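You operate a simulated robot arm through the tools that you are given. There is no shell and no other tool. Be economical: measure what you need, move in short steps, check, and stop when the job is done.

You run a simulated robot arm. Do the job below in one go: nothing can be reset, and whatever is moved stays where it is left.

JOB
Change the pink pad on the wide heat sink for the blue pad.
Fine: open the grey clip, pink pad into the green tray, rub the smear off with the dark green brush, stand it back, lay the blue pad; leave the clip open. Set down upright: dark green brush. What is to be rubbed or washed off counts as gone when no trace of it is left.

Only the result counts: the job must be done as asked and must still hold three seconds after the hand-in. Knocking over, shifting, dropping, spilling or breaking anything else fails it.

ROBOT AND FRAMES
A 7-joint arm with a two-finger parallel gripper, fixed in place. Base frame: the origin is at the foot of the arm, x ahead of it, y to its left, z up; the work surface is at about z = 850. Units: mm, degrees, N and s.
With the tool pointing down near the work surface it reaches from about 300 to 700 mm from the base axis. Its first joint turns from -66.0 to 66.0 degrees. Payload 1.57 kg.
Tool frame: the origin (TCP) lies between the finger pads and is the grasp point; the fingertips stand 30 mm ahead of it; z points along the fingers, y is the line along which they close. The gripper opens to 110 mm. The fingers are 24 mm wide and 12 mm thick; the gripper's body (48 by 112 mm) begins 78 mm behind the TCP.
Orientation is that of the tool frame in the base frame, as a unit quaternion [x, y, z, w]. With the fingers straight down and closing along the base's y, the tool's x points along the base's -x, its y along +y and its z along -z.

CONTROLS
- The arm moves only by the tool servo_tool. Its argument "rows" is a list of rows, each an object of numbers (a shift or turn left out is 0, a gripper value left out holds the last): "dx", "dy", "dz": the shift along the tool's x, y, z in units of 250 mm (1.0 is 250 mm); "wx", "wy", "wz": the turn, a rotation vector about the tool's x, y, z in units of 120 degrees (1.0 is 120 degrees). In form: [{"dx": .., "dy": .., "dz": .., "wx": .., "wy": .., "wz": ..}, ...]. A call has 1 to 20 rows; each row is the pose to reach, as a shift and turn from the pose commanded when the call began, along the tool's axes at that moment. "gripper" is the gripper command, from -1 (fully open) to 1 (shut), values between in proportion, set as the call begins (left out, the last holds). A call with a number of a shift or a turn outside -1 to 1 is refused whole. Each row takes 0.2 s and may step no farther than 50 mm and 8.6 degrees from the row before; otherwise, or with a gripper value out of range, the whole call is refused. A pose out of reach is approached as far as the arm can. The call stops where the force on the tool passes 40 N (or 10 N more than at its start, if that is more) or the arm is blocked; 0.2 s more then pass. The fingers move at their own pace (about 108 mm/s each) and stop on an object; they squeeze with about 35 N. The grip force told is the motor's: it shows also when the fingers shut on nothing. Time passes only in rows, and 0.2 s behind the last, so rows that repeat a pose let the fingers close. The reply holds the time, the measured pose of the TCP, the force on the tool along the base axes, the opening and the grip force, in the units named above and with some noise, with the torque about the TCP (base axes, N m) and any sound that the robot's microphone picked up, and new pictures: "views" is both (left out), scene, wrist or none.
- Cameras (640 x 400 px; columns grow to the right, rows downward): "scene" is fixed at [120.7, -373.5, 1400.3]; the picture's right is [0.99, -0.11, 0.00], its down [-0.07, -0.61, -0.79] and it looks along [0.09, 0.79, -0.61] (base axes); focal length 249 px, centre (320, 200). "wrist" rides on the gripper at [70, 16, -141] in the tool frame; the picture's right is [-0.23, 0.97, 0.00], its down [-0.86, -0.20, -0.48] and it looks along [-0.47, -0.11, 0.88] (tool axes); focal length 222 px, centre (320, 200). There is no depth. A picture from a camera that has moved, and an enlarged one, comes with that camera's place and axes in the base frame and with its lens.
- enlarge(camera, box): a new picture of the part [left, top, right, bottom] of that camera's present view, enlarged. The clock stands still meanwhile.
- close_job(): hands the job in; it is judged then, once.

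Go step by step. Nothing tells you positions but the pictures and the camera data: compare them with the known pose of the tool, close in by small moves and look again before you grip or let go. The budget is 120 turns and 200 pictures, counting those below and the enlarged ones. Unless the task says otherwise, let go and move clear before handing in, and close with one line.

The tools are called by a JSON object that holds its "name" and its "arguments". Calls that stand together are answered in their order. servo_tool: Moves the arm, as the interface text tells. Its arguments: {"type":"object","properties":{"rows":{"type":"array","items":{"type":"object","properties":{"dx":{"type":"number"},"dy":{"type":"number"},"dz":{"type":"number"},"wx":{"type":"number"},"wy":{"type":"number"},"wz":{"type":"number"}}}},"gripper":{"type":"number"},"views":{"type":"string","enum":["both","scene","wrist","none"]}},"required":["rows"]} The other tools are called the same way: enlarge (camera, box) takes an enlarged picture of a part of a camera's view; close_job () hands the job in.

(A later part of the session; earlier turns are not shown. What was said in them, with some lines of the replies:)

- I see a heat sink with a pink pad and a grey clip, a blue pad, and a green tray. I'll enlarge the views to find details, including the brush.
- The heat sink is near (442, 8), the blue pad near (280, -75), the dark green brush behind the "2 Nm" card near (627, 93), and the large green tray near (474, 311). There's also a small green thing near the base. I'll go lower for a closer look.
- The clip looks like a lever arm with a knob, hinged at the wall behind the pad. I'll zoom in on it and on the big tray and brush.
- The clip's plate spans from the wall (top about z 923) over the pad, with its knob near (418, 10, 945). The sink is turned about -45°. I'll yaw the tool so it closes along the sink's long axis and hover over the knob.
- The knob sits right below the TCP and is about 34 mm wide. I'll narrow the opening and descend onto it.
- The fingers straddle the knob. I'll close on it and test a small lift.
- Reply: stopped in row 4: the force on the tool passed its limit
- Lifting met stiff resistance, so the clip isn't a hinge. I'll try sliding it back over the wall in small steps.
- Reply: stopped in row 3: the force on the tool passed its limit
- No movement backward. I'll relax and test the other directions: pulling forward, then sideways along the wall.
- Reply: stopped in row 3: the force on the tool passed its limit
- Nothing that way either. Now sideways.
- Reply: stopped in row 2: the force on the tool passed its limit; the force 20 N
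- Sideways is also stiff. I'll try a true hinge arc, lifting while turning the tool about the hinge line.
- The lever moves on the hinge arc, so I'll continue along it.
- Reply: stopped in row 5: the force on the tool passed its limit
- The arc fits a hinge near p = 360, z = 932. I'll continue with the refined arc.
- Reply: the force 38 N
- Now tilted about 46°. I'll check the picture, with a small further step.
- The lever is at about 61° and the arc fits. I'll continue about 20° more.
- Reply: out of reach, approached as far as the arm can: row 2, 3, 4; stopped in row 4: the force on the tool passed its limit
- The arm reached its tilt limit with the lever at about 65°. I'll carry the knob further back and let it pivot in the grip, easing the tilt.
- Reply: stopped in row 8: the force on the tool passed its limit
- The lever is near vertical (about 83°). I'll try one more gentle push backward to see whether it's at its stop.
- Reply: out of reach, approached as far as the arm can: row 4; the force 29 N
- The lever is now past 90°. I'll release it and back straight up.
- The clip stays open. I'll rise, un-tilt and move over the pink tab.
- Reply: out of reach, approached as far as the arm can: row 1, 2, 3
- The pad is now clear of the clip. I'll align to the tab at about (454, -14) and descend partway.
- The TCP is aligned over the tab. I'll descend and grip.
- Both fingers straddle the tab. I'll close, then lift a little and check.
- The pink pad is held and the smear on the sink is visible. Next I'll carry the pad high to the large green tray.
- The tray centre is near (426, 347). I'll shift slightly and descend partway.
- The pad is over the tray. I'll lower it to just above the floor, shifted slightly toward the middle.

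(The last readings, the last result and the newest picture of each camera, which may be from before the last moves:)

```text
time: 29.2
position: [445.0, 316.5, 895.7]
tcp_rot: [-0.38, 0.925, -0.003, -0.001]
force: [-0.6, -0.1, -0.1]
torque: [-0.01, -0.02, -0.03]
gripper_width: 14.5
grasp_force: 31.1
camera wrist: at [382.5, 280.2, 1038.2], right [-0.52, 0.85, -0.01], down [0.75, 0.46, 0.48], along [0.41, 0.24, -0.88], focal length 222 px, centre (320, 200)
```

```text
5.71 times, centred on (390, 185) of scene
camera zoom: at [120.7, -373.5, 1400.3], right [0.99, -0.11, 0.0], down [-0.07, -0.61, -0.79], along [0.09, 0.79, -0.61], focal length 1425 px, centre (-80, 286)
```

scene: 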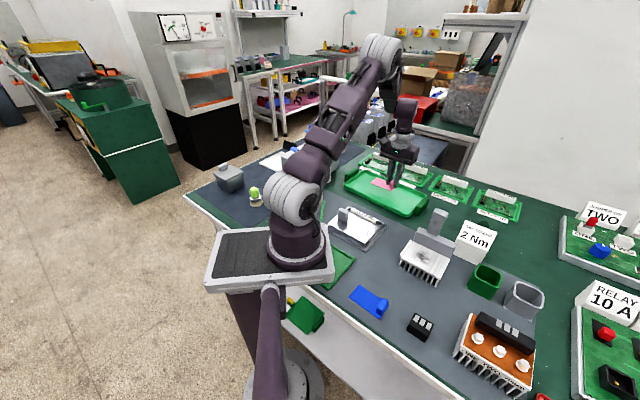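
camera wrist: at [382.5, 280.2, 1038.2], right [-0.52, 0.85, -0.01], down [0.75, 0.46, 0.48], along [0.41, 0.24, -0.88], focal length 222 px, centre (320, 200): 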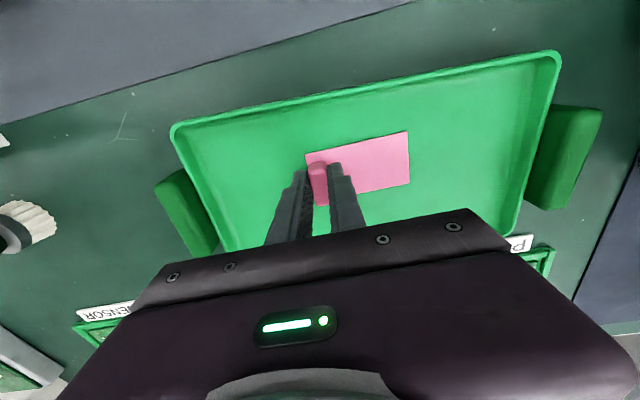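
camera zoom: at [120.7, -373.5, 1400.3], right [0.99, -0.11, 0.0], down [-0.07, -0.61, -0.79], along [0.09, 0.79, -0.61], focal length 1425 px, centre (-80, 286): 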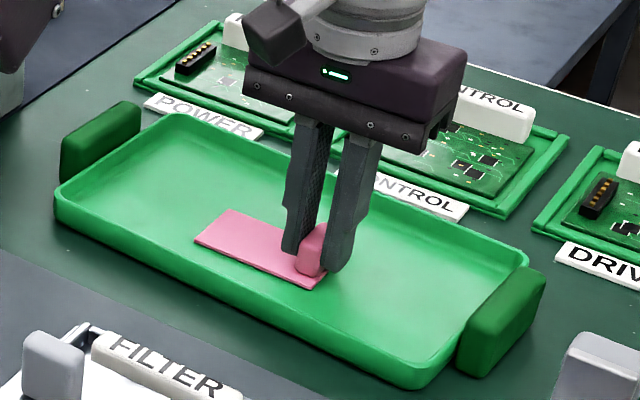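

The pad is just at the tray floor. I'll lower a touch more and release.

{"name": "servo_tool", "arguments": {"rows": [{"dz": 0.004}, {"dz": 0.008}, {"dz": 0.012}], "views": "none"}}

{"name": "servo_tool", "arguments": {"rows": [{}, {}, {}], "gripper": 0.1, "views": "none"}}

{"name": "servo_tool", "arguments": {"rows": [{"dz": -0.1}, {"dz": -0.28}, {"dz": -0.46}, {"dz": -0.64}, {"dz": -0.8}, {"dz": -0.8}]}}

```text
time: 30.1
position: [445.5, 315.5, 894.7]
tcp_rot: [-0.381, 0.925, -0.004, 0.0]
force: [-3.6, -1.5, 23.8]
torque: [0.05, 0.31, 0.07]
gripper_width: 14.5
grasp_force: 30.8
```

```text
time: 30.9
position: [445.1, 316.7, 894.3]
tcp_rot: [-0.38, 0.925, -0.004, -0.001]
force: [-0.8, -0.1, -0.8]
torque: [-0.01, 0.01, -0.02]
gripper_width: 49.7
grasp_force: 0.0
```

```text
time: 32.2
position: [443.5, 317.0, 1093.8]
tcp_rot: [-0.379, 0.925, -0.004, 0.0]
force: [-0.6, -0.1, -0.2]
torque: [0.02, 0.0, 0.03]
gripper_width: 49.7
grasp_force: 0.1
camera wrist: at [381.6, 281.1, 1235.7], right [-0.52, 0.85, -0.01], down [0.75, 0.46, 0.48], along [0.41, 0.24, -0.88], focal length 222 px, centre (320, 200)
```

scene: 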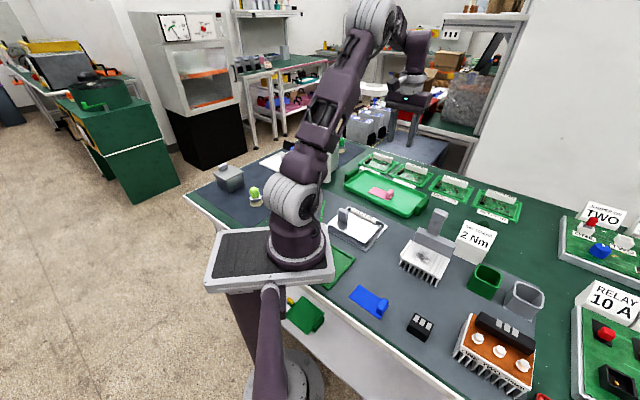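
wrist: 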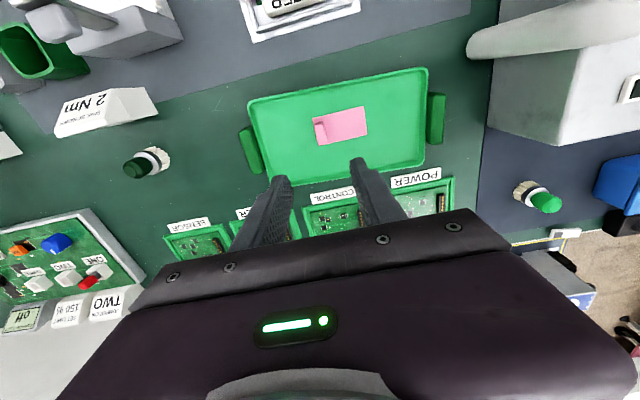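

The pink pad is in the tray. The dark green brush stands upright near (626, 101), top about z 920. I'll move toward it.

{"name": "servo_tool", "arguments": {"rows": [{"dx": 0.015, "dy": -0.18}, {"dx": 0.03, "dy": -0.36}, {"dx": 0.045, "dy": -0.54}, {"dx": 0.06, "dy": -0.72}, {"dx": 0.075, "dy": -0.86}, {"dx": 0.075, "dy": -0.86}], "gripper": -0.1, "views": "wrist"}}

```text
time: 33.6
position: [581.0, 153.6, 1095.9]
tcp_rot: [-0.38, 0.925, -0.004, 0.0]
force: [0.3, 0.4, 0.6]
torque: [0.01, 0.02, 0.01]
gripper_width: 60.6
grasp_force: 0.0
camera wrist: at [519.3, 117.3, 1237.7], right [-0.52, 0.85, -0.01], down [0.75, 0.46, 0.48], along [0.41, 0.24, -0.88], focal length 222 px, centre (320, 200)
```

wrist: 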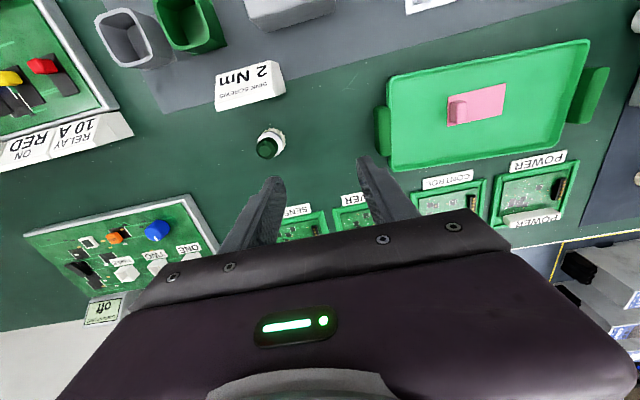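

{"name": "servo_tool", "arguments": {"rows": [{"dx": 0.01, "dy": -0.15, "dz": 0.08}, {"dx": 0.021, "dy": -0.31, "dz": 0.16}, {"dx": 0.021, "dy": -0.31, "dz": 0.3}, {"dx": 0.021, "dy": -0.31, "dz": 0.3}], "views": "none"}}

{"name": "enlarge", "arguments": {"camera": "wrist", "box": [220, 100, 420, 225]}}

{"name": "enlarge", "arguments": {"camera": "scene", "box": [430, 150, 530, 250]}}

```text
time: 34.6
position: [632.4, 92.3, 1020.5]
tcp_rot: [-0.379, 0.925, -0.004, 0.0]
force: [1.1, -0.3, -0.6]
torque: [0.03, 0.01, -0.01]
gripper_width: 60.4
grasp_force: 0.1
```

```text
3.20 times, centred on (320, 162) of wrist
camera zoom: at [570.3, 55.9, 1162.6], right [-0.52, 0.85, -0.01], down [0.75, 0.46, 0.48], along [0.41, 0.24, -0.88], focal length 711 px, centre (320, 320)
```

zoom: 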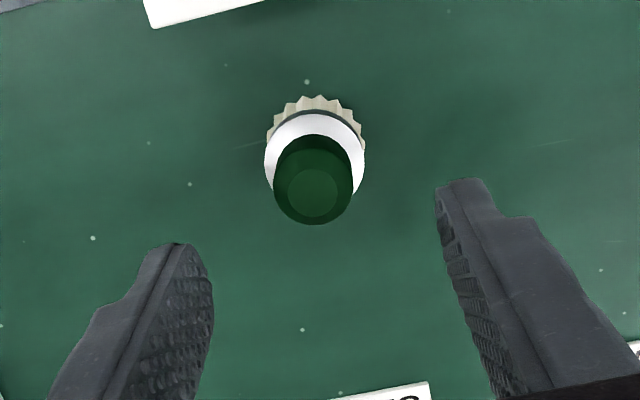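

```text
4.00 times, centred on (480, 200) of scene
camera zoom: at [120.7, -373.6, 1400.3], right [0.99, -0.11, 0.0], down [-0.07, -0.61, -0.79], along [0.09, 0.79, -0.61], focal length 998 px, centre (-320, 200)
```

zoom: 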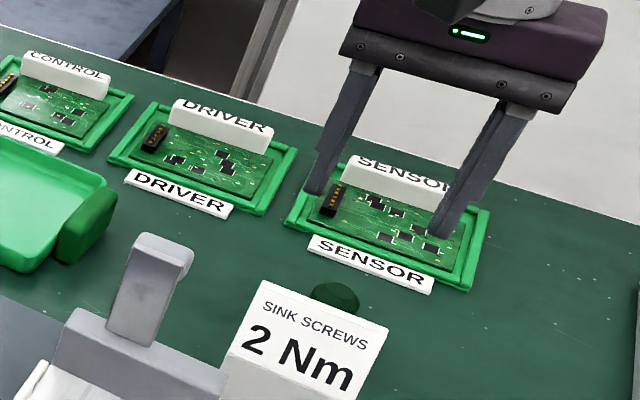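

The brush handle is about 28 mm across at about (641, 93), top near z 915. I'll adjust and come down partway.

{"name": "servo_tool", "arguments": {"rows": [{"dx": -0.032, "dy": -0.023, "dz": 0.1}, {"dx": -0.032, "dy": -0.023, "dz": 0.22}, {"dx": -0.032, "dy": -0.023, "dz": 0.24}, {"dx": -0.032, "dy": -0.023, "dz": 0.24}], "views": "none"}}

{"name": "enlarge", "arguments": {"camera": "wrist", "box": [220, 100, 420, 225]}}

```text
time: 35.6
position: [642.7, 94.1, 961.1]
tcp_rot: [-0.38, 0.925, -0.004, 0.0]
force: [-0.2, 0.5, 0.3]
torque: [0.02, 0.01, -0.01]
gripper_width: 60.5
grasp_force: 0.0
```

```text
3.20 times, centred on (320, 162) of wrist
camera zoom: at [580.5, 57.4, 1103.8], right [-0.52, 0.85, -0.01], down [0.75, 0.46, 0.48], along [0.41, 0.24, -0.88], focal length 711 px, centre (320, 320)
```

zoom: 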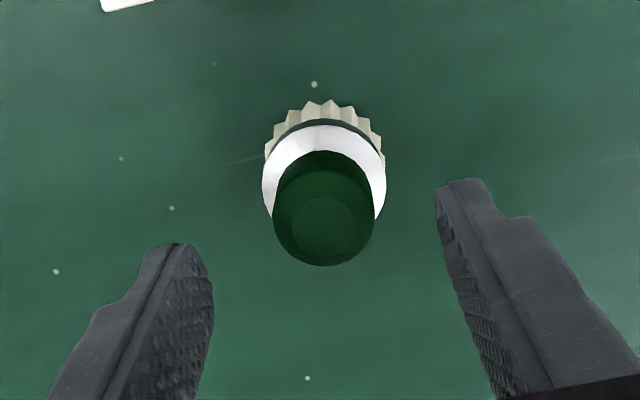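

The handle is now directly under the TCP. I'll descend and grip it.

{"name": "servo_tool", "arguments": {"rows": [{"dz": 0.08}, {"dz": 0.15}, {"dz": 0.192}, {"dz": 0.192}], "views": "none"}}

{"name": "servo_tool", "arguments": {"rows": [{}, {}, {}, {}], "gripper": 1, "views": "none"}}

{"name": "enlarge", "arguments": {"camera": "wrist", "box": [220, 100, 420, 225]}}

```text
time: 36.6
position: [644.3, 92.8, 913.4]
tcp_rot: [-0.379, 0.925, -0.003, -0.001]
force: [-0.1, -0.5, -0.8]
torque: [0.01, 0.03, 0.02]
gripper_width: 60.4
grasp_force: 0.1
```

```text
time: 37.6
position: [643.4, 94.0, 913.2]
tcp_rot: [-0.38, 0.925, -0.004, 0.001]
force: [-3.2, 1.8, 9.4]
torque: [0.31, 0.3, 0.01]
gripper_width: 28.3
grasp_force: 35.1
```

```text
3.20 times, centred on (320, 162) of wrist
camera zoom: at [581.4, 56.9, 1055.5], right [-0.52, 0.85, -0.01], down [0.75, 0.46, 0.48], along [0.41, 0.24, -0.88], focal length 711 px, centre (320, 320)
```

zoom: 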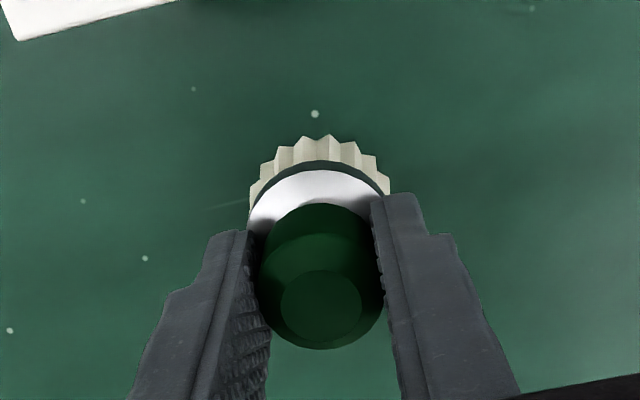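

The brush is gripped, with bristle ends about 63 mm below the TCP. I'll lift it and carry it over to the sink.

{"name": "servo_tool", "arguments": {"rows": [{"dz": -0.04}, {"dz": -0.2}, {"dz": -0.38}, {"dz": -0.56}, {"dz": -0.75}, {"dz": -0.75, "dx": 0.14, "dy": 0.064}, {"dz": -0.75, "dx": 0.3, "dy": 0.137}, {"dz": -0.75, "dx": 0.46, "dy": 0.21}, {"dz": -0.75, "dx": 0.62, "dy": 0.283}, {"dz": -0.75, "dx": 0.76, "dy": 0.346}, {"dz": -0.75, "dx": 0.841, "dy": 0.383}, {"dz": -0.75, "dx": 0.841, "dy": 0.383}]}}

{"name": "enlarge", "arguments": {"camera": "wrist", "box": [220, 80, 420, 205]}}

```text
time: 40.2
position: [426.3, 14.8, 1099.5]
tcp_rot: [-0.379, 0.926, -0.004, -0.001]
force: [-0.5, 1.1, -0.7]
torque: [0.03, -0.01, -0.01]
gripper_width: 28.2
grasp_force: 34.9
camera wrist: at [363.2, -21.5, 1241.5], right [-0.52, 0.85, -0.01], down [0.75, 0.46, 0.48], along [0.41, 0.24, -0.88], focal length 222 px, centre (320, 200)
```

scene: 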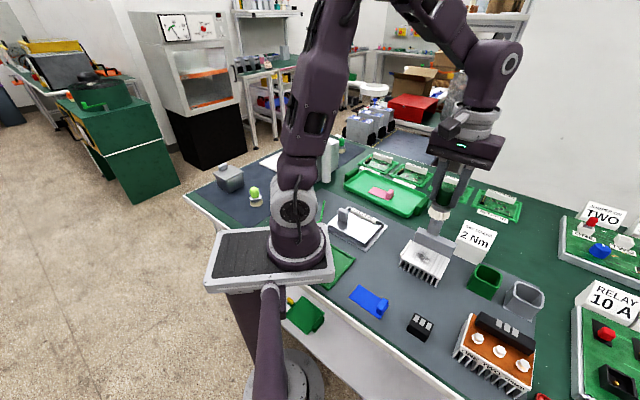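
wrist: 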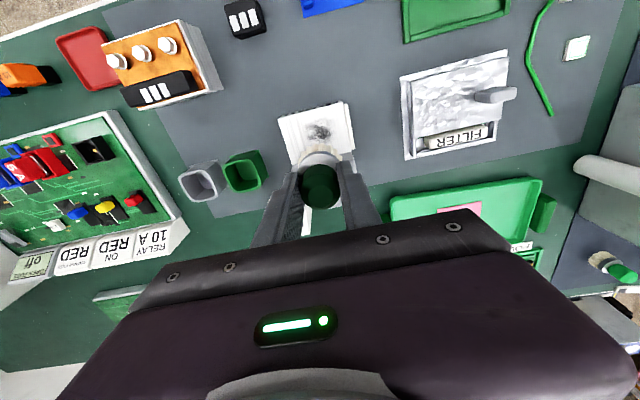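

```text
3.20 times, centred on (320, 142) of wrist
camera zoom: at [363.2, -21.5, 1241.5], right [-0.52, 0.85, -0.01], down [0.75, 0.46, 0.48], along [0.41, 0.24, -0.88], focal length 711 px, centre (320, 384)
```

zoom: 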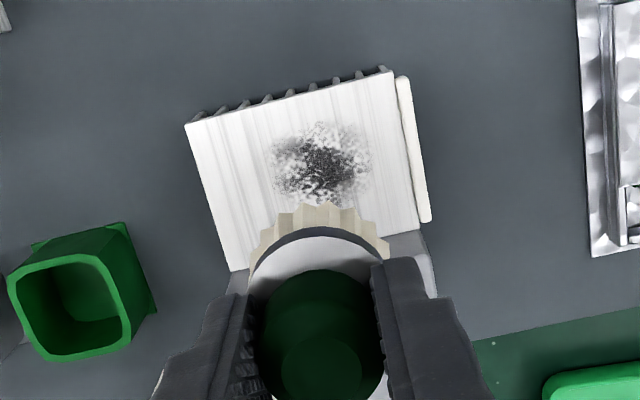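

The smear is centred near (424, 12), about ±24 × ±17 mm. I'll lower the brush toward it.

{"name": "servo_tool", "arguments": {"rows": [{"dx": 0.014, "dz": 0.15}, {"dx": 0.014, "dz": 0.33}, {"dx": 0.014, "dz": 0.48}, {"dx": 0.014, "dz": 0.55}, {"dx": 0.014, "dz": 0.566}, {"dx": 0.014, "dz": 0.574}, {"dx": 0.014, "dz": 0.58}, {"dx": 0.014, "dz": 0.584}], "views": "none"}}

{"name": "enlarge", "arguments": {"camera": "scene", "box": [390, 190, 490, 290]}}

```text
time: 42.0
position: [425.1, 10.8, 953.1]
tcp_rot: [-0.38, 0.925, -0.003, -0.001]
force: [-0.3, 0.3, -0.1]
torque: [0.02, -0.01, 0.04]
gripper_width: 28.4
grasp_force: 34.8
```

```text
4.00 times, centred on (440, 240) of scene
camera zoom: at [120.7, -373.5, 1400.3], right [0.99, -0.11, 0.0], down [-0.07, -0.61, -0.79], along [0.09, 0.79, -0.61], focal length 998 px, centre (-160, 40)
```

zoom: 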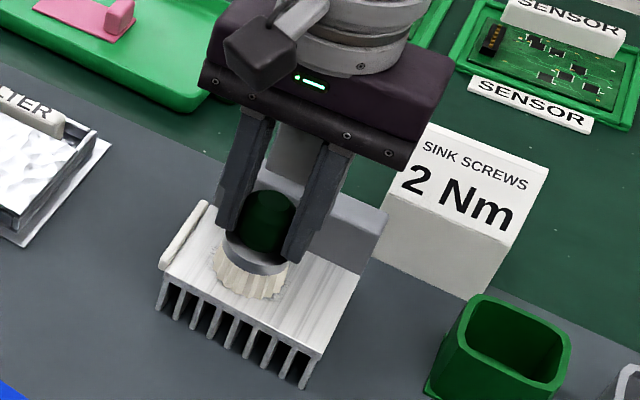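

Nearly in contact. I'll press down in fine steps.

{"name": "servo_tool", "arguments": {"rows": [{"dz": 0.002}, {"dz": 0.004}, {"dz": 0.006}], "views": "none"}}

```text
time: 43.0
position: [424.9, 11.3, 954.5]
tcp_rot: [-0.379, 0.925, -0.004, 0.002]
force: [-5.0, 0.4, 18.3]
torque: [0.32, 0.53, 0.03]
gripper_width: 28.5
grasp_force: 35.0
stopped in row 3: the force on the tool passed its limit (the readings are from after the stop); the commanded pose is now the measured one
```

In contact at z about 954. I'll start rubbing strokes along the smear.

{"name": "servo_tool", "arguments": {"rows": [{"dy": 0.03}, {"dy": 0.06}, {"dy": 0.09}, {"dy": 0.06}, {"dy": 0.03}, {"dy": 0}, {"dy": -0.03}, {"dy": -0.06}, {"dy": -0.09}, {"dy": -0.06}, {"dy": -0.03}, {"dy": 0}, {"dy": 0.05, "dx": 0.03}, {"dy": 0.09, "dx": 0.03}, {"dy": 0.05, "dx": 0.03}, {"dy": 0, "dx": 0.03}, {"dy": -0.05, "dx": 0.03}, {"dy": -0.09, "dx": 0.03}, {"dy": -0.05, "dx": 0.03}, {"dy": 0, "dx": 0.03}], "views": "none"}}

{"name": "enlarge", "arguments": {"camera": "scene", "box": [390, 190, 490, 290]}}

```text
time: 44.1
position: [412.5, 22.4, 952.6]
tcp_rot: [-0.381, 0.924, -0.003, -0.001]
force: [-6.4, 4.6, 17.6]
torque: [0.51, 0.4, 0.04]
gripper_width: 28.3
grasp_force: 34.3
stopped in row 5: the force on the tool passed its limit (the readings are from after the stop); the commanded pose is now the measured one
```

```text
4.00 times, centred on (440, 240) of scene
camera zoom: at [120.3, -373.4, 1400.4], right [0.99, -0.11, 0.0], down [-0.07, -0.61, -0.79], along [0.09, 0.79, -0.61], focal length 998 px, centre (-160, 40)
```

zoom: 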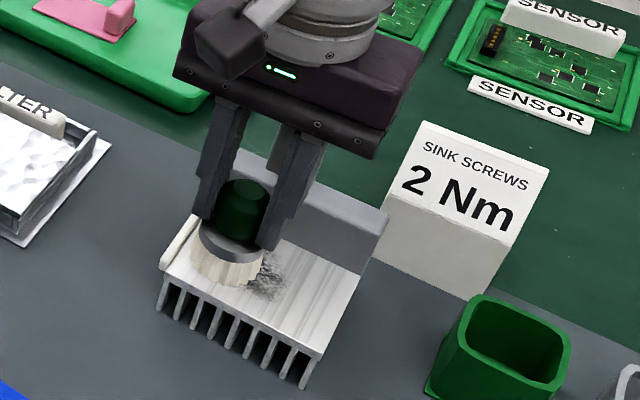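

Rubbing works; the smear is fading. I'll ease the pressure slightly and continue, staying off the side rim.

{"name": "servo_tool", "arguments": {"rows": [{"dy": -0.03, "dz": -0.003}, {"dy": -0.06, "dz": -0.003}, {"dy": -0.09, "dz": -0.003}, {"dy": -0.12, "dz": -0.003}, {"dy": -0.14, "dz": -0.003}, {"dy": -0.11, "dz": -0.003}, {"dy": -0.08, "dz": -0.003}, {"dy": -0.05, "dz": -0.003}, {"dy": -0.02, "dz": -0.003}, {"dy": -0.05, "dz": -0.003}, {"dy": -0.08, "dz": -0.003}, {"dy": -0.11, "dz": -0.003}, {"dy": -0.14, "dz": -0.003}, {"dy": -0.11, "dz": -0.003}, {"dy": -0.08, "dz": -0.003}], "views": "none"}}

{"name": "enlarge", "arguments": {"camera": "scene", "box": [390, 190, 490, 290]}}

```text
time: 47.3
position: [426.0, 7.2, 954.6]
tcp_rot: [-0.38, 0.925, -0.004, 0.0]
force: [-0.8, -0.3, -1.0]
torque: [0.02, 0.0, 0.02]
gripper_width: 28.3
grasp_force: 34.9
```

```text
4.00 times, centred on (440, 240) of scene
camera zoom: at [120.7, -373.6, 1400.3], right [0.99, -0.11, 0.0], down [-0.07, -0.61, -0.79], along [0.09, 0.79, -0.61], focal length 998 px, centre (-160, 40)
```

zoom: 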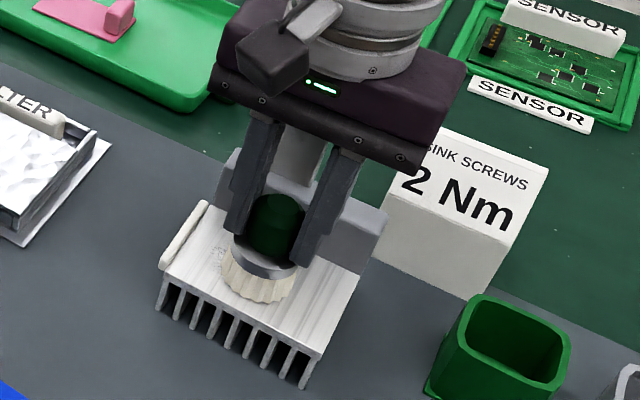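

Almost clean; a faint trace remains at the rim side toward the wall. I'll rub there with light pressure.

{"name": "servo_tool", "arguments": {"rows": [{"dy": 0.03, "dx": -0.016, "dz": 0.002}, {"dy": 0.06, "dx": -0.032, "dz": 0.003}, {"dy": 0.08, "dx": -0.032, "dz": 0.003}, {"dy": 0.05, "dx": -0.032, "dz": 0.003}, {"dy": 0.02, "dx": -0.032, "dz": 0.003}, {"dy": -0.02, "dx": -0.032, "dz": 0.003}, {"dy": -0.05, "dx": -0.032, "dz": 0.003}, {"dy": -0.02, "dx": -0.032, "dz": 0.003}, {"dy": 0.02, "dx": -0.032, "dz": 0.003}, {"dy": 0.05, "dx": -0.032, "dz": 0.003}, {"dy": 0.08, "dx": -0.032, "dz": 0.003}, {"dy": 0.05, "dx": -0.02, "dz": 0.003}, {"dy": 0.02, "dx": -0.01, "dz": 0.003}], "views": "none"}}

{"name": "enlarge", "arguments": {"camera": "scene", "box": [390, 190, 490, 290]}}

```text
time: 50.1
position: [426.4, 14.9, 952.5]
tcp_rot: [-0.381, 0.924, -0.002, 0.001]
force: [-9.1, 21.4, 33.4]
torque: [1.44, 0.68, -0.05]
gripper_width: 28.4
grasp_force: 34.8
```

```text
4.00 times, centred on (440, 240) of scene
camera zoom: at [120.1, -373.0, 1400.5], right [0.99, -0.11, 0.0], down [-0.07, -0.61, -0.79], along [0.09, 0.79, -0.61], focal length 998 px, centre (-160, 40)
```

zoom: 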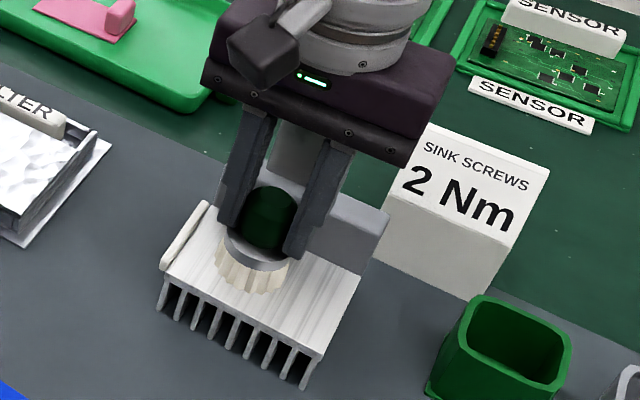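

Good contact. I'll do a front row of strokes, then lift to inspect.

{"name": "servo_tool", "arguments": {"rows": [{"dy": 0, "dx": 0.025, "dz": -0.001}, {"dy": 0, "dx": 0.05, "dz": -0.001}, {"dy": 0.03, "dx": 0.05, "dz": -0.001}, {"dy": 0.06, "dx": 0.05, "dz": -0.001}, {"dy": 0.03, "dx": 0.05, "dz": -0.001}, {"dy": 0, "dx": 0.05, "dz": -0.001}, {"dy": -0.03, "dx": 0.05, "dz": -0.001}, {"dy": -0.07, "dx": 0.05, "dz": -0.001}, {"dy": -0.07, "dx": 0.02, "dz": -0.001}, {"dy": -0.07, "dx": -0.03, "dz": -0.001}, {"dy": -0.03, "dx": -0.03, "dz": -0.001}, {"dy": 0, "dx": -0.03, "dz": -0.001}], "views": "none"}}

{"name": "servo_tool", "arguments": {"rows": [{"dz": -0.1}, {"dz": -0.25, "dx": 0.0}, {"dz": -0.42}, {"dz": -0.58}, {"dz": -0.58}], "views": "none"}}

{"name": "enlarge", "arguments": {"camera": "scene", "box": [395, 215, 465, 285]}}

{"name": "enlarge", "arguments": {"camera": "wrist", "box": [270, 90, 370, 160]}}

```text
time: 51.4
position: [409.4, 12.7, 952.8]
tcp_rot: [-0.382, 0.924, -0.001, -0.003]
force: [-7.5, 4.5, 22.7]
torque: [0.29, 0.33, 0.02]
gripper_width: 28.3
grasp_force: 35.2
stopped in row 6: the force on the tool passed its limit (the readings are from after the stop); the commanded pose is now the measured one
```

```text
time: 52.5
position: [409.5, 11.9, 1099.1]
tcp_rot: [-0.381, 0.925, -0.001, -0.003]
force: [0.1, 0.1, -0.5]
torque: [0.0, 0.02, 0.03]
gripper_width: 28.7
grasp_force: 34.7
```

```text
5.71 times, centred on (430, 250) of scene
camera zoom: at [120.7, -373.5, 1400.3], right [0.99, -0.11, 0.0], down [-0.07, -0.61, -0.79], along [0.09, 0.79, -0.61], focal length 1425 px, centre (-309, -86)
```

zoom: 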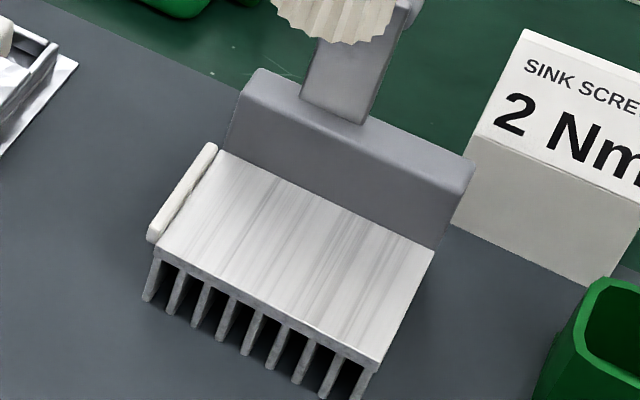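

```text
5.71 times, centred on (320, 125) of wrist
camera zoom: at [348.0, -25.5, 1241.0], right [-0.53, 0.85, 0.0], down [0.75, 0.46, 0.47], along [0.4, 0.25, -0.88], focal length 1269 px, centre (320, 629)
```

zoom: 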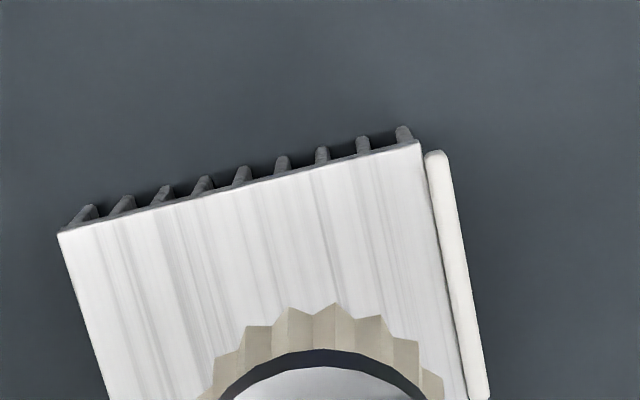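

The sink is clean, with no trace left. I'll return the brush to its place.

{"name": "servo_tool", "arguments": {"rows": [{"dx": -0.17, "dy": -0.08}, {"dx": -0.34, "dy": -0.164}, {"dx": -0.51, "dy": -0.246}, {"dx": -0.68, "dy": -0.328}, {"dx": -0.82, "dy": -0.395}, {"dx": -0.887, "dy": -0.428}, {"dx": -0.887, "dy": -0.428}], "views": "none"}}

{"name": "servo_tool", "arguments": {"rows": [{"dz": 0.18}, {"dz": 0.36}, {"dz": 0.52}, {"dz": 0.62}, {"dz": 0.68}, {"dz": 0.7}, {"dz": 0.7}], "views": "both"}}

```text
time: 54.1
position: [641.7, 92.6, 1095.3]
tcp_rot: [-0.381, 0.924, -0.002, -0.004]
force: [-0.5, -0.1, -0.2]
torque: [0.02, 0.0, 0.01]
gripper_width: 28.5
grasp_force: 35.2
```

```text
time: 55.8
position: [641.7, 91.0, 919.9]
tcp_rot: [-0.38, 0.925, -0.001, -0.003]
force: [-0.6, 0.3, -0.6]
torque: [-0.02, -0.01, 0.0]
gripper_width: 28.9
grasp_force: 35.4
camera wrist: at [581.0, 54.5, 1061.6], right [-0.53, 0.85, 0.0], down [0.75, 0.46, 0.47], along [0.4, 0.25, -0.88], focal length 222 px, centre (320, 200)
```

scene: 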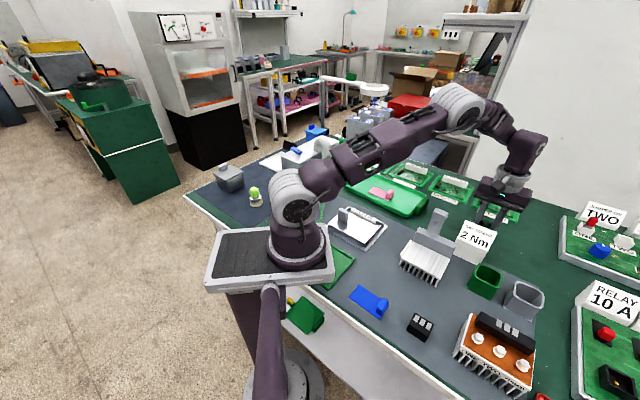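
wrist: 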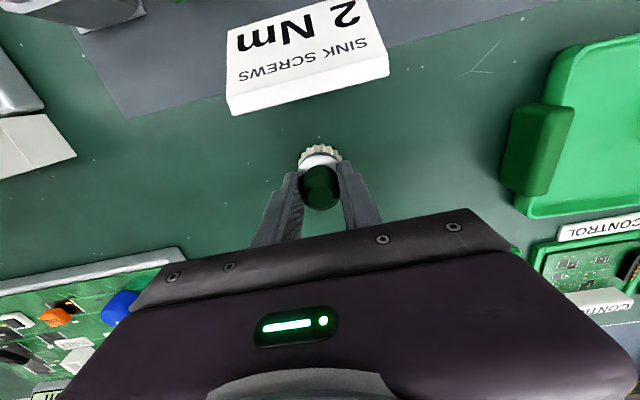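

I'm just above the table. I'll lower in fine steps to contact.

{"name": "servo_tool", "arguments": {"rows": [{"dz": 0.008}, {"dz": 0.016}, {"dz": 0.022}, {"dz": 0.026}, {"dz": 0.029}], "views": "none"}}

{"name": "enlarge", "arguments": {"camera": "wrist", "box": [220, 100, 420, 225]}}

```text
time: 57.0
position: [641.5, 92.3, 913.4]
tcp_rot: [-0.381, 0.924, -0.001, -0.003]
force: [-1.7, 0.5, 3.0]
torque: [0.12, 0.05, 0.02]
gripper_width: 28.4
grasp_force: 35.1
```

```text
3.20 times, centred on (320, 162) of wrist
camera zoom: at [580.3, 55.0, 1056.3], right [-0.53, 0.85, 0.0], down [0.75, 0.46, 0.47], along [0.4, 0.25, -0.88], focal length 711 px, centre (320, 320)
```

zoom: 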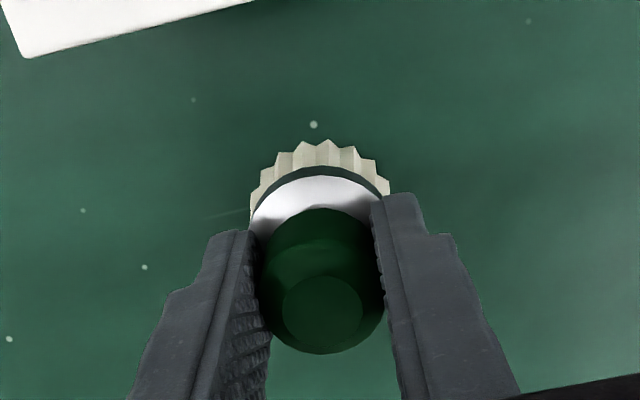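

The brush stands on the table at its old spot. I'll release, check, and rise.

{"name": "servo_tool", "arguments": {"rows": [{"dz": 0.002}, {"dz": 0.002}, {"dz": 0.002}, {"dz": 0.002}], "gripper": -0.1, "views": "none"}}

{"name": "servo_tool", "arguments": {"rows": [{"dz": -0.08}, {"dz": -0.2}, {"dz": -0.36}, {"dz": -0.54}, {"dz": -0.72}, {"dz": -0.72}], "views": "wrist"}}

```text
time: 58.0
position: [641.1, 91.7, 913.8]
tcp_rot: [-0.381, 0.924, -0.001, -0.004]
force: [-1.0, 0.0, 0.1]
torque: [0.04, -0.01, 0.01]
gripper_width: 60.7
grasp_force: 0.0
```

```text
time: 59.4
position: [642.3, 92.8, 1092.7]
tcp_rot: [-0.381, 0.925, 0.0, -0.004]
force: [0.0, 0.3, -0.6]
torque: [-0.01, -0.03, -0.01]
gripper_width: 60.6
grasp_force: 0.0
camera wrist: at [581.8, 55.6, 1235.6], right [-0.53, 0.85, 0.0], down [0.75, 0.46, 0.47], along [0.4, 0.25, -0.88], focal length 222 px, centre (320, 200)
```

wrist: 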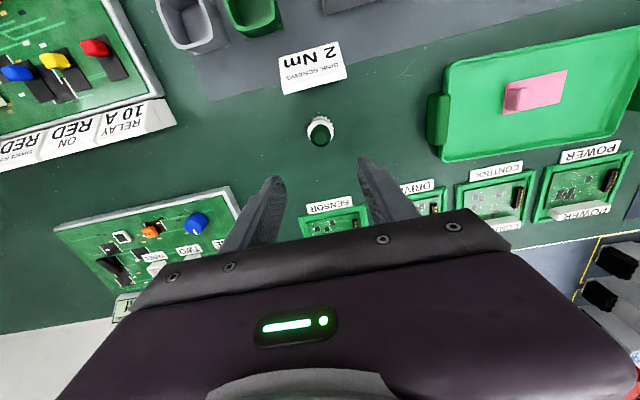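

The brush stands upright. Next is the blue pad, whose tab is near (294, -89) with the same yaw as the sink. I'll travel there high up in two legs.

{"name": "servo_tool", "arguments": {"rows": [{"dx": 0.17, "dy": 0.046}, {"dx": 0.34, "dy": 0.092}, {"dx": 0.51, "dy": 0.138}, {"dx": 0.68, "dy": 0.184}, {"dx": 0.832, "dy": 0.226}], "gripper": -0.1, "views": "none"}}

{"name": "servo_tool", "arguments": {"rows": [{"dx": 0.17, "dy": 0.061}, {"dx": 0.34, "dy": 0.122}, {"dx": 0.51, "dy": 0.183}, {"dx": 0.667, "dy": 0.243, "dz": 0.08}, {"dx": 0.667, "dy": 0.243, "dz": 0.24}, {"dx": 0.667, "dy": 0.243, "dz": 0.24}], "views": "both"}}

```text
time: 60.5
position: [454.3, -14.0, 1094.4]
tcp_rot: [-0.381, 0.925, -0.001, -0.003]
force: [0.1, -0.5, -0.3]
torque: [-0.01, -0.03, 0.02]
gripper_width: 60.3
grasp_force: 0.0
```

```text
time: 62.0
position: [294.2, -86.2, 1035.9]
tcp_rot: [-0.382, 0.924, -0.001, -0.003]
force: [0.1, 0.8, 0.0]
torque: [0.0, 0.0, -0.02]
gripper_width: 60.4
grasp_force: 0.0
camera wrist: at [233.7, -122.2, 1178.1], right [-0.53, 0.85, 0.0], down [0.75, 0.46, 0.47], along [0.4, 0.25, -0.88], focal length 222 px, centre (320, 200)
```

scene: 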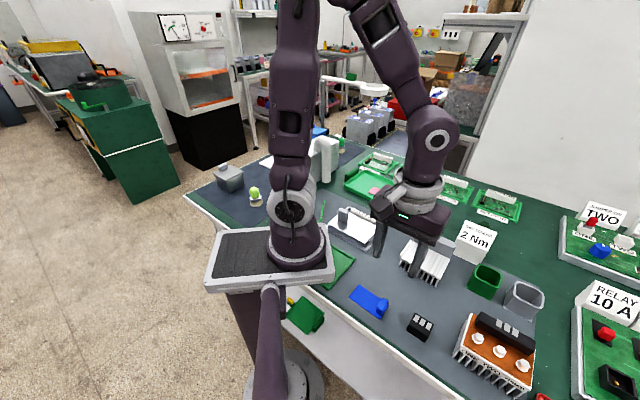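
wrist: 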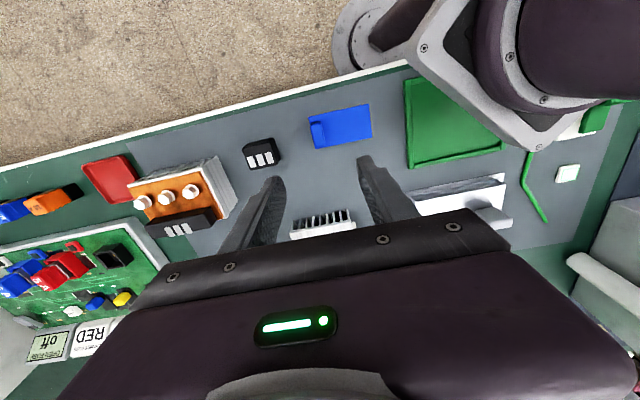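

{"name": "servo_tool", "arguments": {"rows": [{"dz": 0.15}, {"dz": 0.3}, {"dz": 0.42}, {"dz": 0.42}], "gripper": 0.2, "views": "none"}}

{"name": "enlarge", "arguments": {"camera": "wrist", "box": [220, 100, 420, 225]}}

{"name": "enlarge", "arguments": {"camera": "scene", "box": [330, 240, 450, 340]}}

```text
time: 63.0
position: [293.9, -88.4, 926.5]
tcp_rot: [-0.381, 0.925, -0.001, -0.004]
force: [-0.8, 1.1, 0.0]
torque: [0.01, -0.02, 0.04]
gripper_width: 43.9
grasp_force: 0.0
```

```text
3.20 times, centred on (320, 162) of wrist
camera zoom: at [233.2, -125.5, 1069.2], right [-0.52, 0.85, 0.0], down [0.75, 0.46, 0.47], along [0.4, 0.25, -0.88], focal length 711 px, centre (320, 320)
```

zoom: 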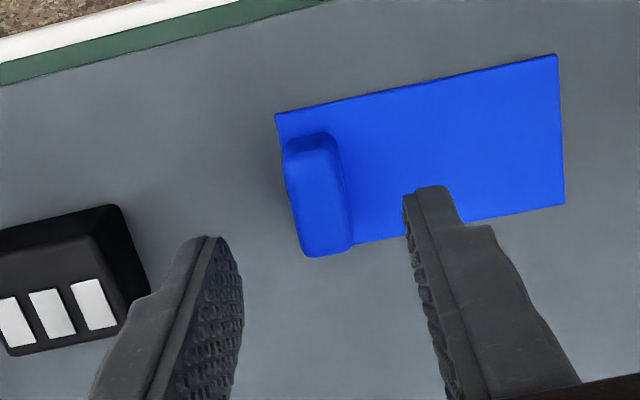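

```text
4.00 times, centred on (390, 290) of scene
camera zoom: at [120.7, -373.6, 1400.3], right [0.99, -0.11, 0.0], down [-0.07, -0.61, -0.79], along [0.09, 0.79, -0.61], focal length 998 px, centre (40, -160)
```

zoom: 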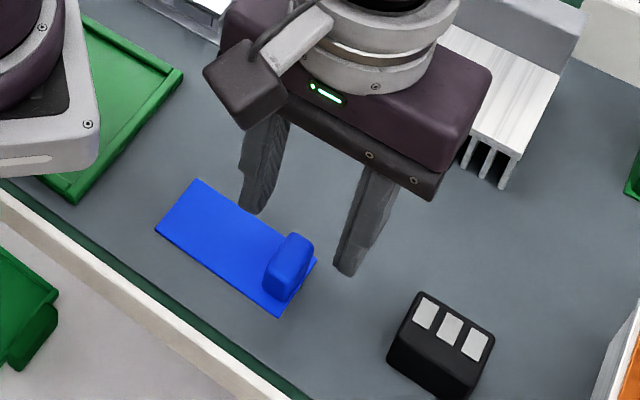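

The tab is a few mm toward the camera side. I'll shift 5.5 mm and descend to grip height.

{"name": "servo_tool", "arguments": {"rows": [{"dx": 0.022, "dz": 0.05}, {"dx": 0.022, "dz": 0.1}, {"dx": 0.022, "dz": 0.14}, {"dx": 0.022, "dz": 0.15}, {"dx": 0.022, "dz": 0.15}], "views": "none"}}

{"name": "enlarge", "arguments": {"camera": "wrist", "box": [220, 100, 420, 225]}}

```text
time: 64.2
position: [288.8, -94.6, 893.2]
tcp_rot: [-0.38, 0.925, -0.001, -0.003]
force: [0.4, 0.0, 0.5]
torque: [-0.02, -0.01, -0.04]
gripper_width: 44.0
grasp_force: 0.0
```

```text
3.20 times, centred on (320, 162) of wrist
camera zoom: at [228.1, -130.8, 1035.9], right [-0.53, 0.85, 0.0], down [0.75, 0.46, 0.47], along [0.4, 0.25, -0.88], focal length 711 px, centre (320, 320)
```

zoom: 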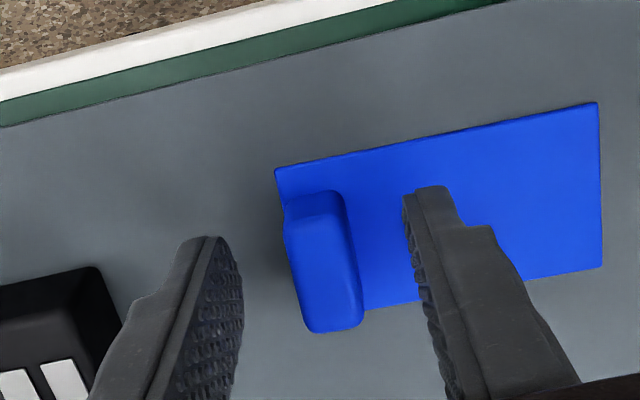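

The view matches the pink grip closely. I'll go a few mm lower and close on the blue tab.

{"name": "servo_tool", "arguments": {"rows": [{"dz": 0.007}, {"dz": 0.013}, {"dz": 0.013}], "views": "none"}}

{"name": "servo_tool", "arguments": {"rows": [{}, {}, {}, {}], "gripper": 1, "views": "none"}}

{"name": "servo_tool", "arguments": {"rows": [{"dz": -0.02}, {"dz": -0.06}, {"dz": -0.14}, {"dz": -0.3}, {"dz": -0.48}, {"dz": -0.66}, {"dz": -0.66}], "views": "wrist"}}

```text
time: 65.0
position: [289.0, -93.4, 888.8]
tcp_rot: [-0.381, 0.925, -0.001, -0.003]
force: [0.2, 0.2, 0.2]
torque: [0.01, -0.03, 0.04]
gripper_width: 44.0
grasp_force: 0.0
```

```text
time: 66.0
position: [290.8, -94.2, 889.4]
tcp_rot: [-0.381, 0.924, 0.0, -0.003]
force: [0.4, 0.0, -0.3]
torque: [0.01, 0.03, 0.01]
gripper_width: 14.6
grasp_force: 31.1
```

```text
time: 67.5
position: [288.6, -95.9, 1059.6]
tcp_rot: [-0.381, 0.925, -0.002, -0.003]
force: [-0.1, -0.2, 0.3]
torque: [-0.03, -0.01, -0.02]
gripper_width: 14.3
grasp_force: 30.6
camera wrist: at [227.3, -133.0, 1200.7], right [-0.52, 0.85, 0.0], down [0.75, 0.46, 0.47], along [0.4, 0.25, -0.88], focal length 222 px, centre (320, 200)
```

wrist: 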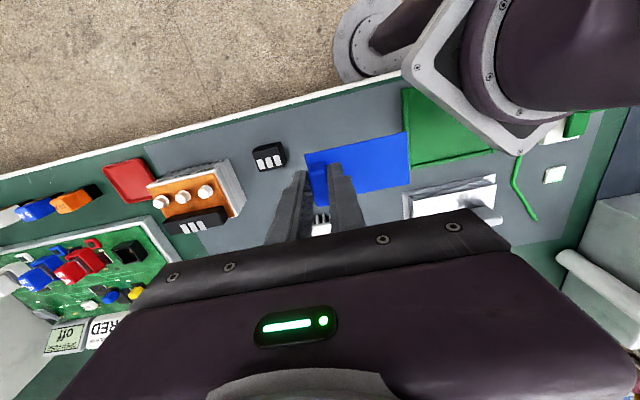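

The blue pad is held just as the pink one was. I'll carry it over the sink to the recorded grip pose and descend to just above.

{"name": "servo_tool", "arguments": {"rows": [{"dx": -0.17, "dy": -0.058}, {"dx": -0.34, "dy": -0.116}, {"dx": -0.51, "dy": -0.174}, {"dx": -0.65, "dy": -0.221}, {"dx": -0.702, "dy": -0.2385}, {"dx": -0.702, "dy": -0.2385, "dz": 0.15}, {"dx": -0.702, "dy": -0.2385, "dz": 0.3}, {"dx": -0.702, "dy": -0.2385, "dz": 0.4}, {"dx": -0.702, "dy": -0.2385, "dz": 0.44}, {"dx": -0.702, "dy": -0.2385, "dz": 0.44}], "views": "none"}}

{"name": "enlarge", "arguments": {"camera": "wrist", "box": [220, 100, 420, 225]}}

{"name": "enlarge", "arguments": {"camera": "scene", "box": [390, 190, 490, 290]}}

```text
time: 69.8
position: [454.8, -10.5, 943.9]
tcp_rot: [-0.381, 0.924, -0.001, -0.004]
force: [0.2, -0.2, 0.1]
torque: [-0.02, 0.02, 0.07]
gripper_width: 14.3
grasp_force: 30.4
```

```text
3.20 times, centred on (320, 162) of wrist
camera zoom: at [395.0, -46.9, 1085.8], right [-0.53, 0.85, 0.0], down [0.75, 0.46, 0.47], along [0.4, 0.25, -0.88], focal length 711 px, centre (320, 320)
```

zoom: 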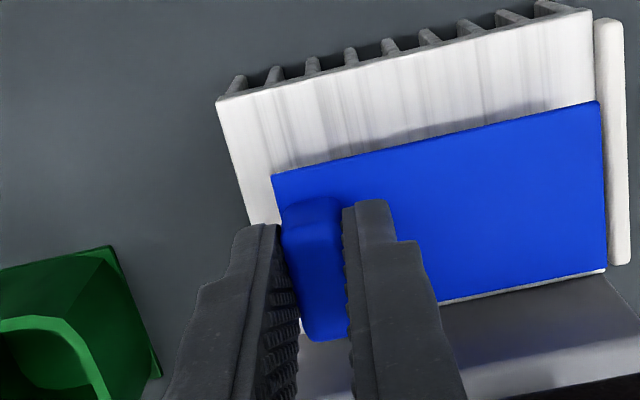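

```text
4.00 times, centred on (440, 240) of scene
camera zoom: at [120.7, -373.5, 1400.3], right [0.99, -0.11, 0.0], down [-0.07, -0.61, -0.79], along [0.09, 0.79, -0.61], focal length 998 px, centre (-160, 40)
```

zoom: 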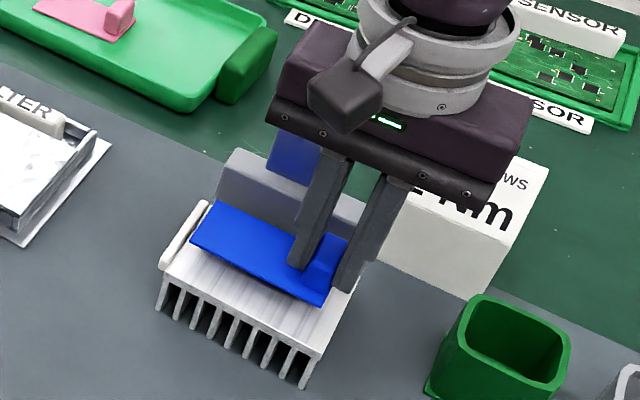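

I'm slightly off the recorded spot (about 2–3 mm). I'll correct and lower.

{"name": "servo_tool", "arguments": {"rows": [{"dx": 0.008, "dy": -0.012, "dz": 0.012}, {"dx": 0.008, "dy": -0.012, "dz": 0.03}, {"dx": 0.008, "dy": -0.012, "dz": 0.036}, {"dx": 0.008, "dy": -0.012, "dz": 0.036}], "views": "none"}}

{"name": "enlarge", "arguments": {"camera": "wrist", "box": [220, 100, 420, 225]}}

{"name": "enlarge", "arguments": {"camera": "scene", "box": [390, 190, 490, 290]}}

```text
time: 70.8
position: [455.2, -14.3, 933.7]
tcp_rot: [-0.381, 0.925, -0.001, -0.004]
force: [0.2, -0.2, 0.3]
torque: [0.0, 0.03, -0.04]
gripper_width: 14.5
grasp_force: 30.6
```

```text
3.20 times, centred on (320, 162) of wrist
camera zoom: at [394.8, -50.9, 1077.4], right [-0.52, 0.85, 0.0], down [0.75, 0.46, 0.47], along [0.4, 0.25, -0.88], focal length 711 px, centre (320, 320)
```

zoom: 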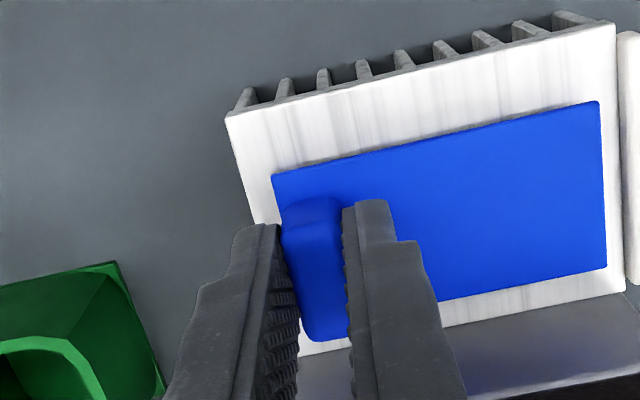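

```text
4.00 times, centred on (440, 240) of scene
camera zoom: at [120.7, -373.5, 1400.3], right [0.99, -0.11, 0.0], down [-0.07, -0.61, -0.79], along [0.09, 0.79, -0.61], focal length 998 px, centre (-160, 40)
```

zoom: 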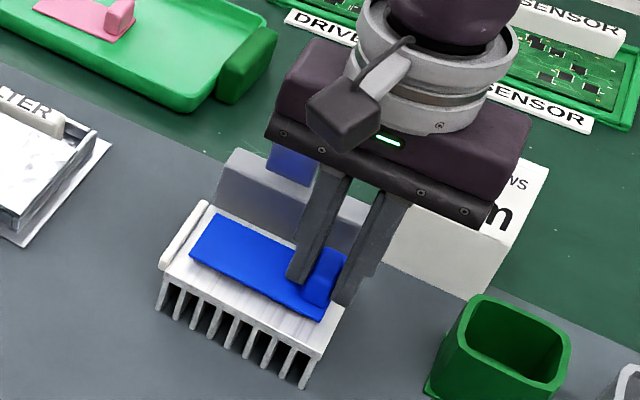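

Alignment matches the pink pad's former place. I'll lower to contact in fine steps.

{"name": "servo_tool", "arguments": {"rows": [{"dz": 0.004}, {"dz": 0.008}, {"dz": 0.011}, {"dz": 0.014}, {"dz": 0.016}, {"dz": 0.018}], "views": "none"}}

```text
time: 72.2
position: [457.5, -15.7, 929.6]
tcp_rot: [-0.381, 0.924, -0.001, -0.003]
force: [-0.8, 0.0, -0.6]
torque: [0.0, 0.01, 0.02]
gripper_width: 14.5
grasp_force: 30.9
```

{"name": "servo_tool", "arguments": {"rows": [{"dz": 0.003}, {"dz": 0.006}, {"dz": 0.009}, {"dz": 0.012}], "views": "none"}}

{"name": "enlarge", "arguments": {"camera": "scene", "box": [395, 215, 465, 285]}}

```text
time: 73.2
position: [457.9, -14.6, 928.7]
tcp_rot: [-0.382, 0.924, -0.002, -0.003]
force: [-4.2, -0.5, 39.6]
torque: [0.02, 0.35, 0.02]
gripper_width: 14.3
grasp_force: 30.9
```

```text
5.71 times, centred on (430, 250) of scene
camera zoom: at [120.1, -373.5, 1400.4], right [0.99, -0.11, 0.0], down [-0.07, -0.61, -0.79], along [0.09, 0.79, -0.61], focal length 1425 px, centre (-309, -86)
```

zoom: 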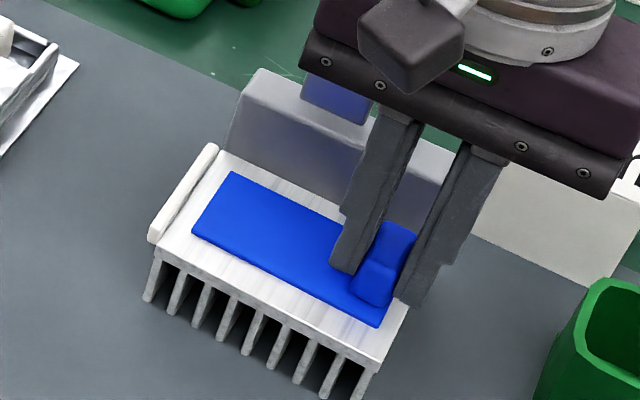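

The pad is seated in firm contact. I'll ease the pressure, release and rise clear.

{"name": "servo_tool", "arguments": {"rows": [{"dz": -0.005}, {"dz": -0.005}], "views": "none"}}

{"name": "servo_tool", "arguments": {"rows": [{}, {}, {}], "gripper": 0.25, "views": "none"}}

{"name": "servo_tool", "arguments": {"rows": [{"dz": -0.06}, {"dz": -0.16}, {"dz": -0.32}, {"dz": -0.5}, {"dz": -0.68}, {"dz": -0.68}], "views": "both"}}

{"name": "enlarge", "arguments": {"camera": "scene", "box": [395, 200, 475, 285]}}

{"name": "enlarge", "arguments": {"camera": "wrist", "box": [270, 80, 390, 170]}}

```text
time: 73.8
position: [456.0, -15.3, 929.3]
tcp_rot: [-0.381, 0.924, -0.002, -0.004]
force: [4.8, -2.4, 7.6]
torque: [-0.05, -0.13, -0.02]
gripper_width: 14.3
grasp_force: 30.5
```

```text
time: 74.5
position: [456.2, -14.9, 928.1]
tcp_rot: [-0.381, 0.925, -0.001, -0.003]
force: [-0.3, 0.1, -0.4]
torque: [0.03, 0.01, 0.01]
gripper_width: 41.4
grasp_force: 0.0
```

```text
time: 76.0
position: [453.5, -12.9, 1100.3]
tcp_rot: [-0.381, 0.925, -0.002, -0.004]
force: [0.4, -0.4, 0.9]
torque: [-0.02, 0.02, -0.05]
gripper_width: 41.3
grasp_force: 0.1
camera wrist: at [393.2, -50.5, 1242.4], right [-0.52, 0.85, 0.0], down [0.75, 0.46, 0.47], along [0.4, 0.25, -0.88], focal length 222 px, centre (320, 200)
```

scene: 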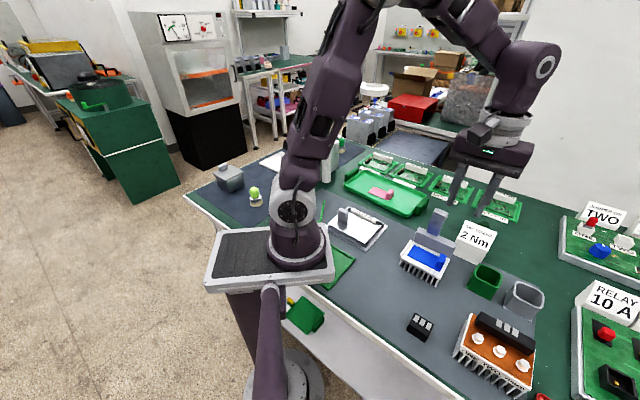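
wrist: 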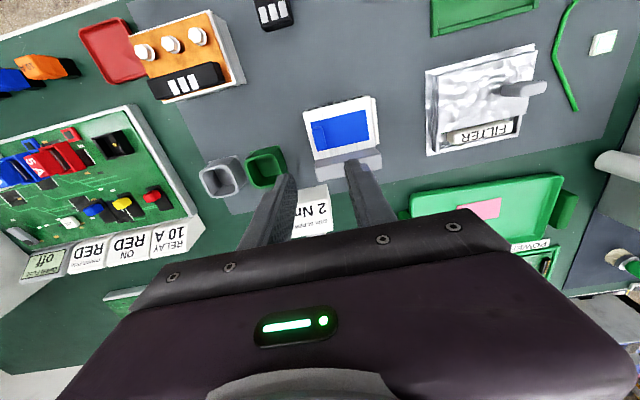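

```text
4.71 times, centred on (435, 242) of scene
camera zoom: at [120.7, -373.5, 1400.3], right [0.99, -0.11, 0.0], down [-0.07, -0.61, -0.79], along [0.09, 0.79, -0.61], focal length 1174 px, centre (-221, 0)
```

zoom: 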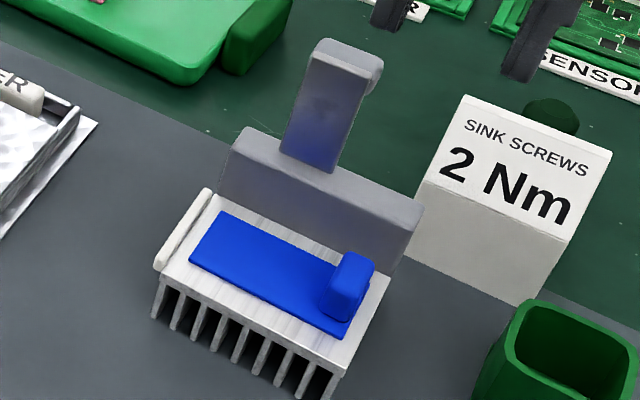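

```text
4.44 times, centred on (330, 125) of wrist
camera zoom: at [393.2, -50.5, 1242.4], right [-0.52, 0.85, 0.0], down [0.75, 0.46, 0.47], along [0.4, 0.25, -0.88], focal length 987 px, centre (276, 533)
```

zoom: 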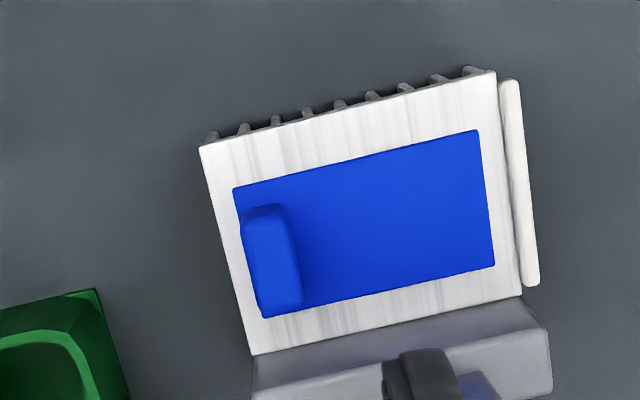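

The blue pad lies flat on the clean sink and the clip stands open. The pink pad is in the green tray, the brush stands upright in its place, and the gripper is clear. I'm handing in now.

{"name": "close_job", "arguments": {}}

```text
The job is handed in.
```

The job is handed in: the blue pad is on the wide heat sink with the clip left open. The pink pad is in the large green tray, the smear is gone to the eye, and the dark green brush is standing upright back in its place.
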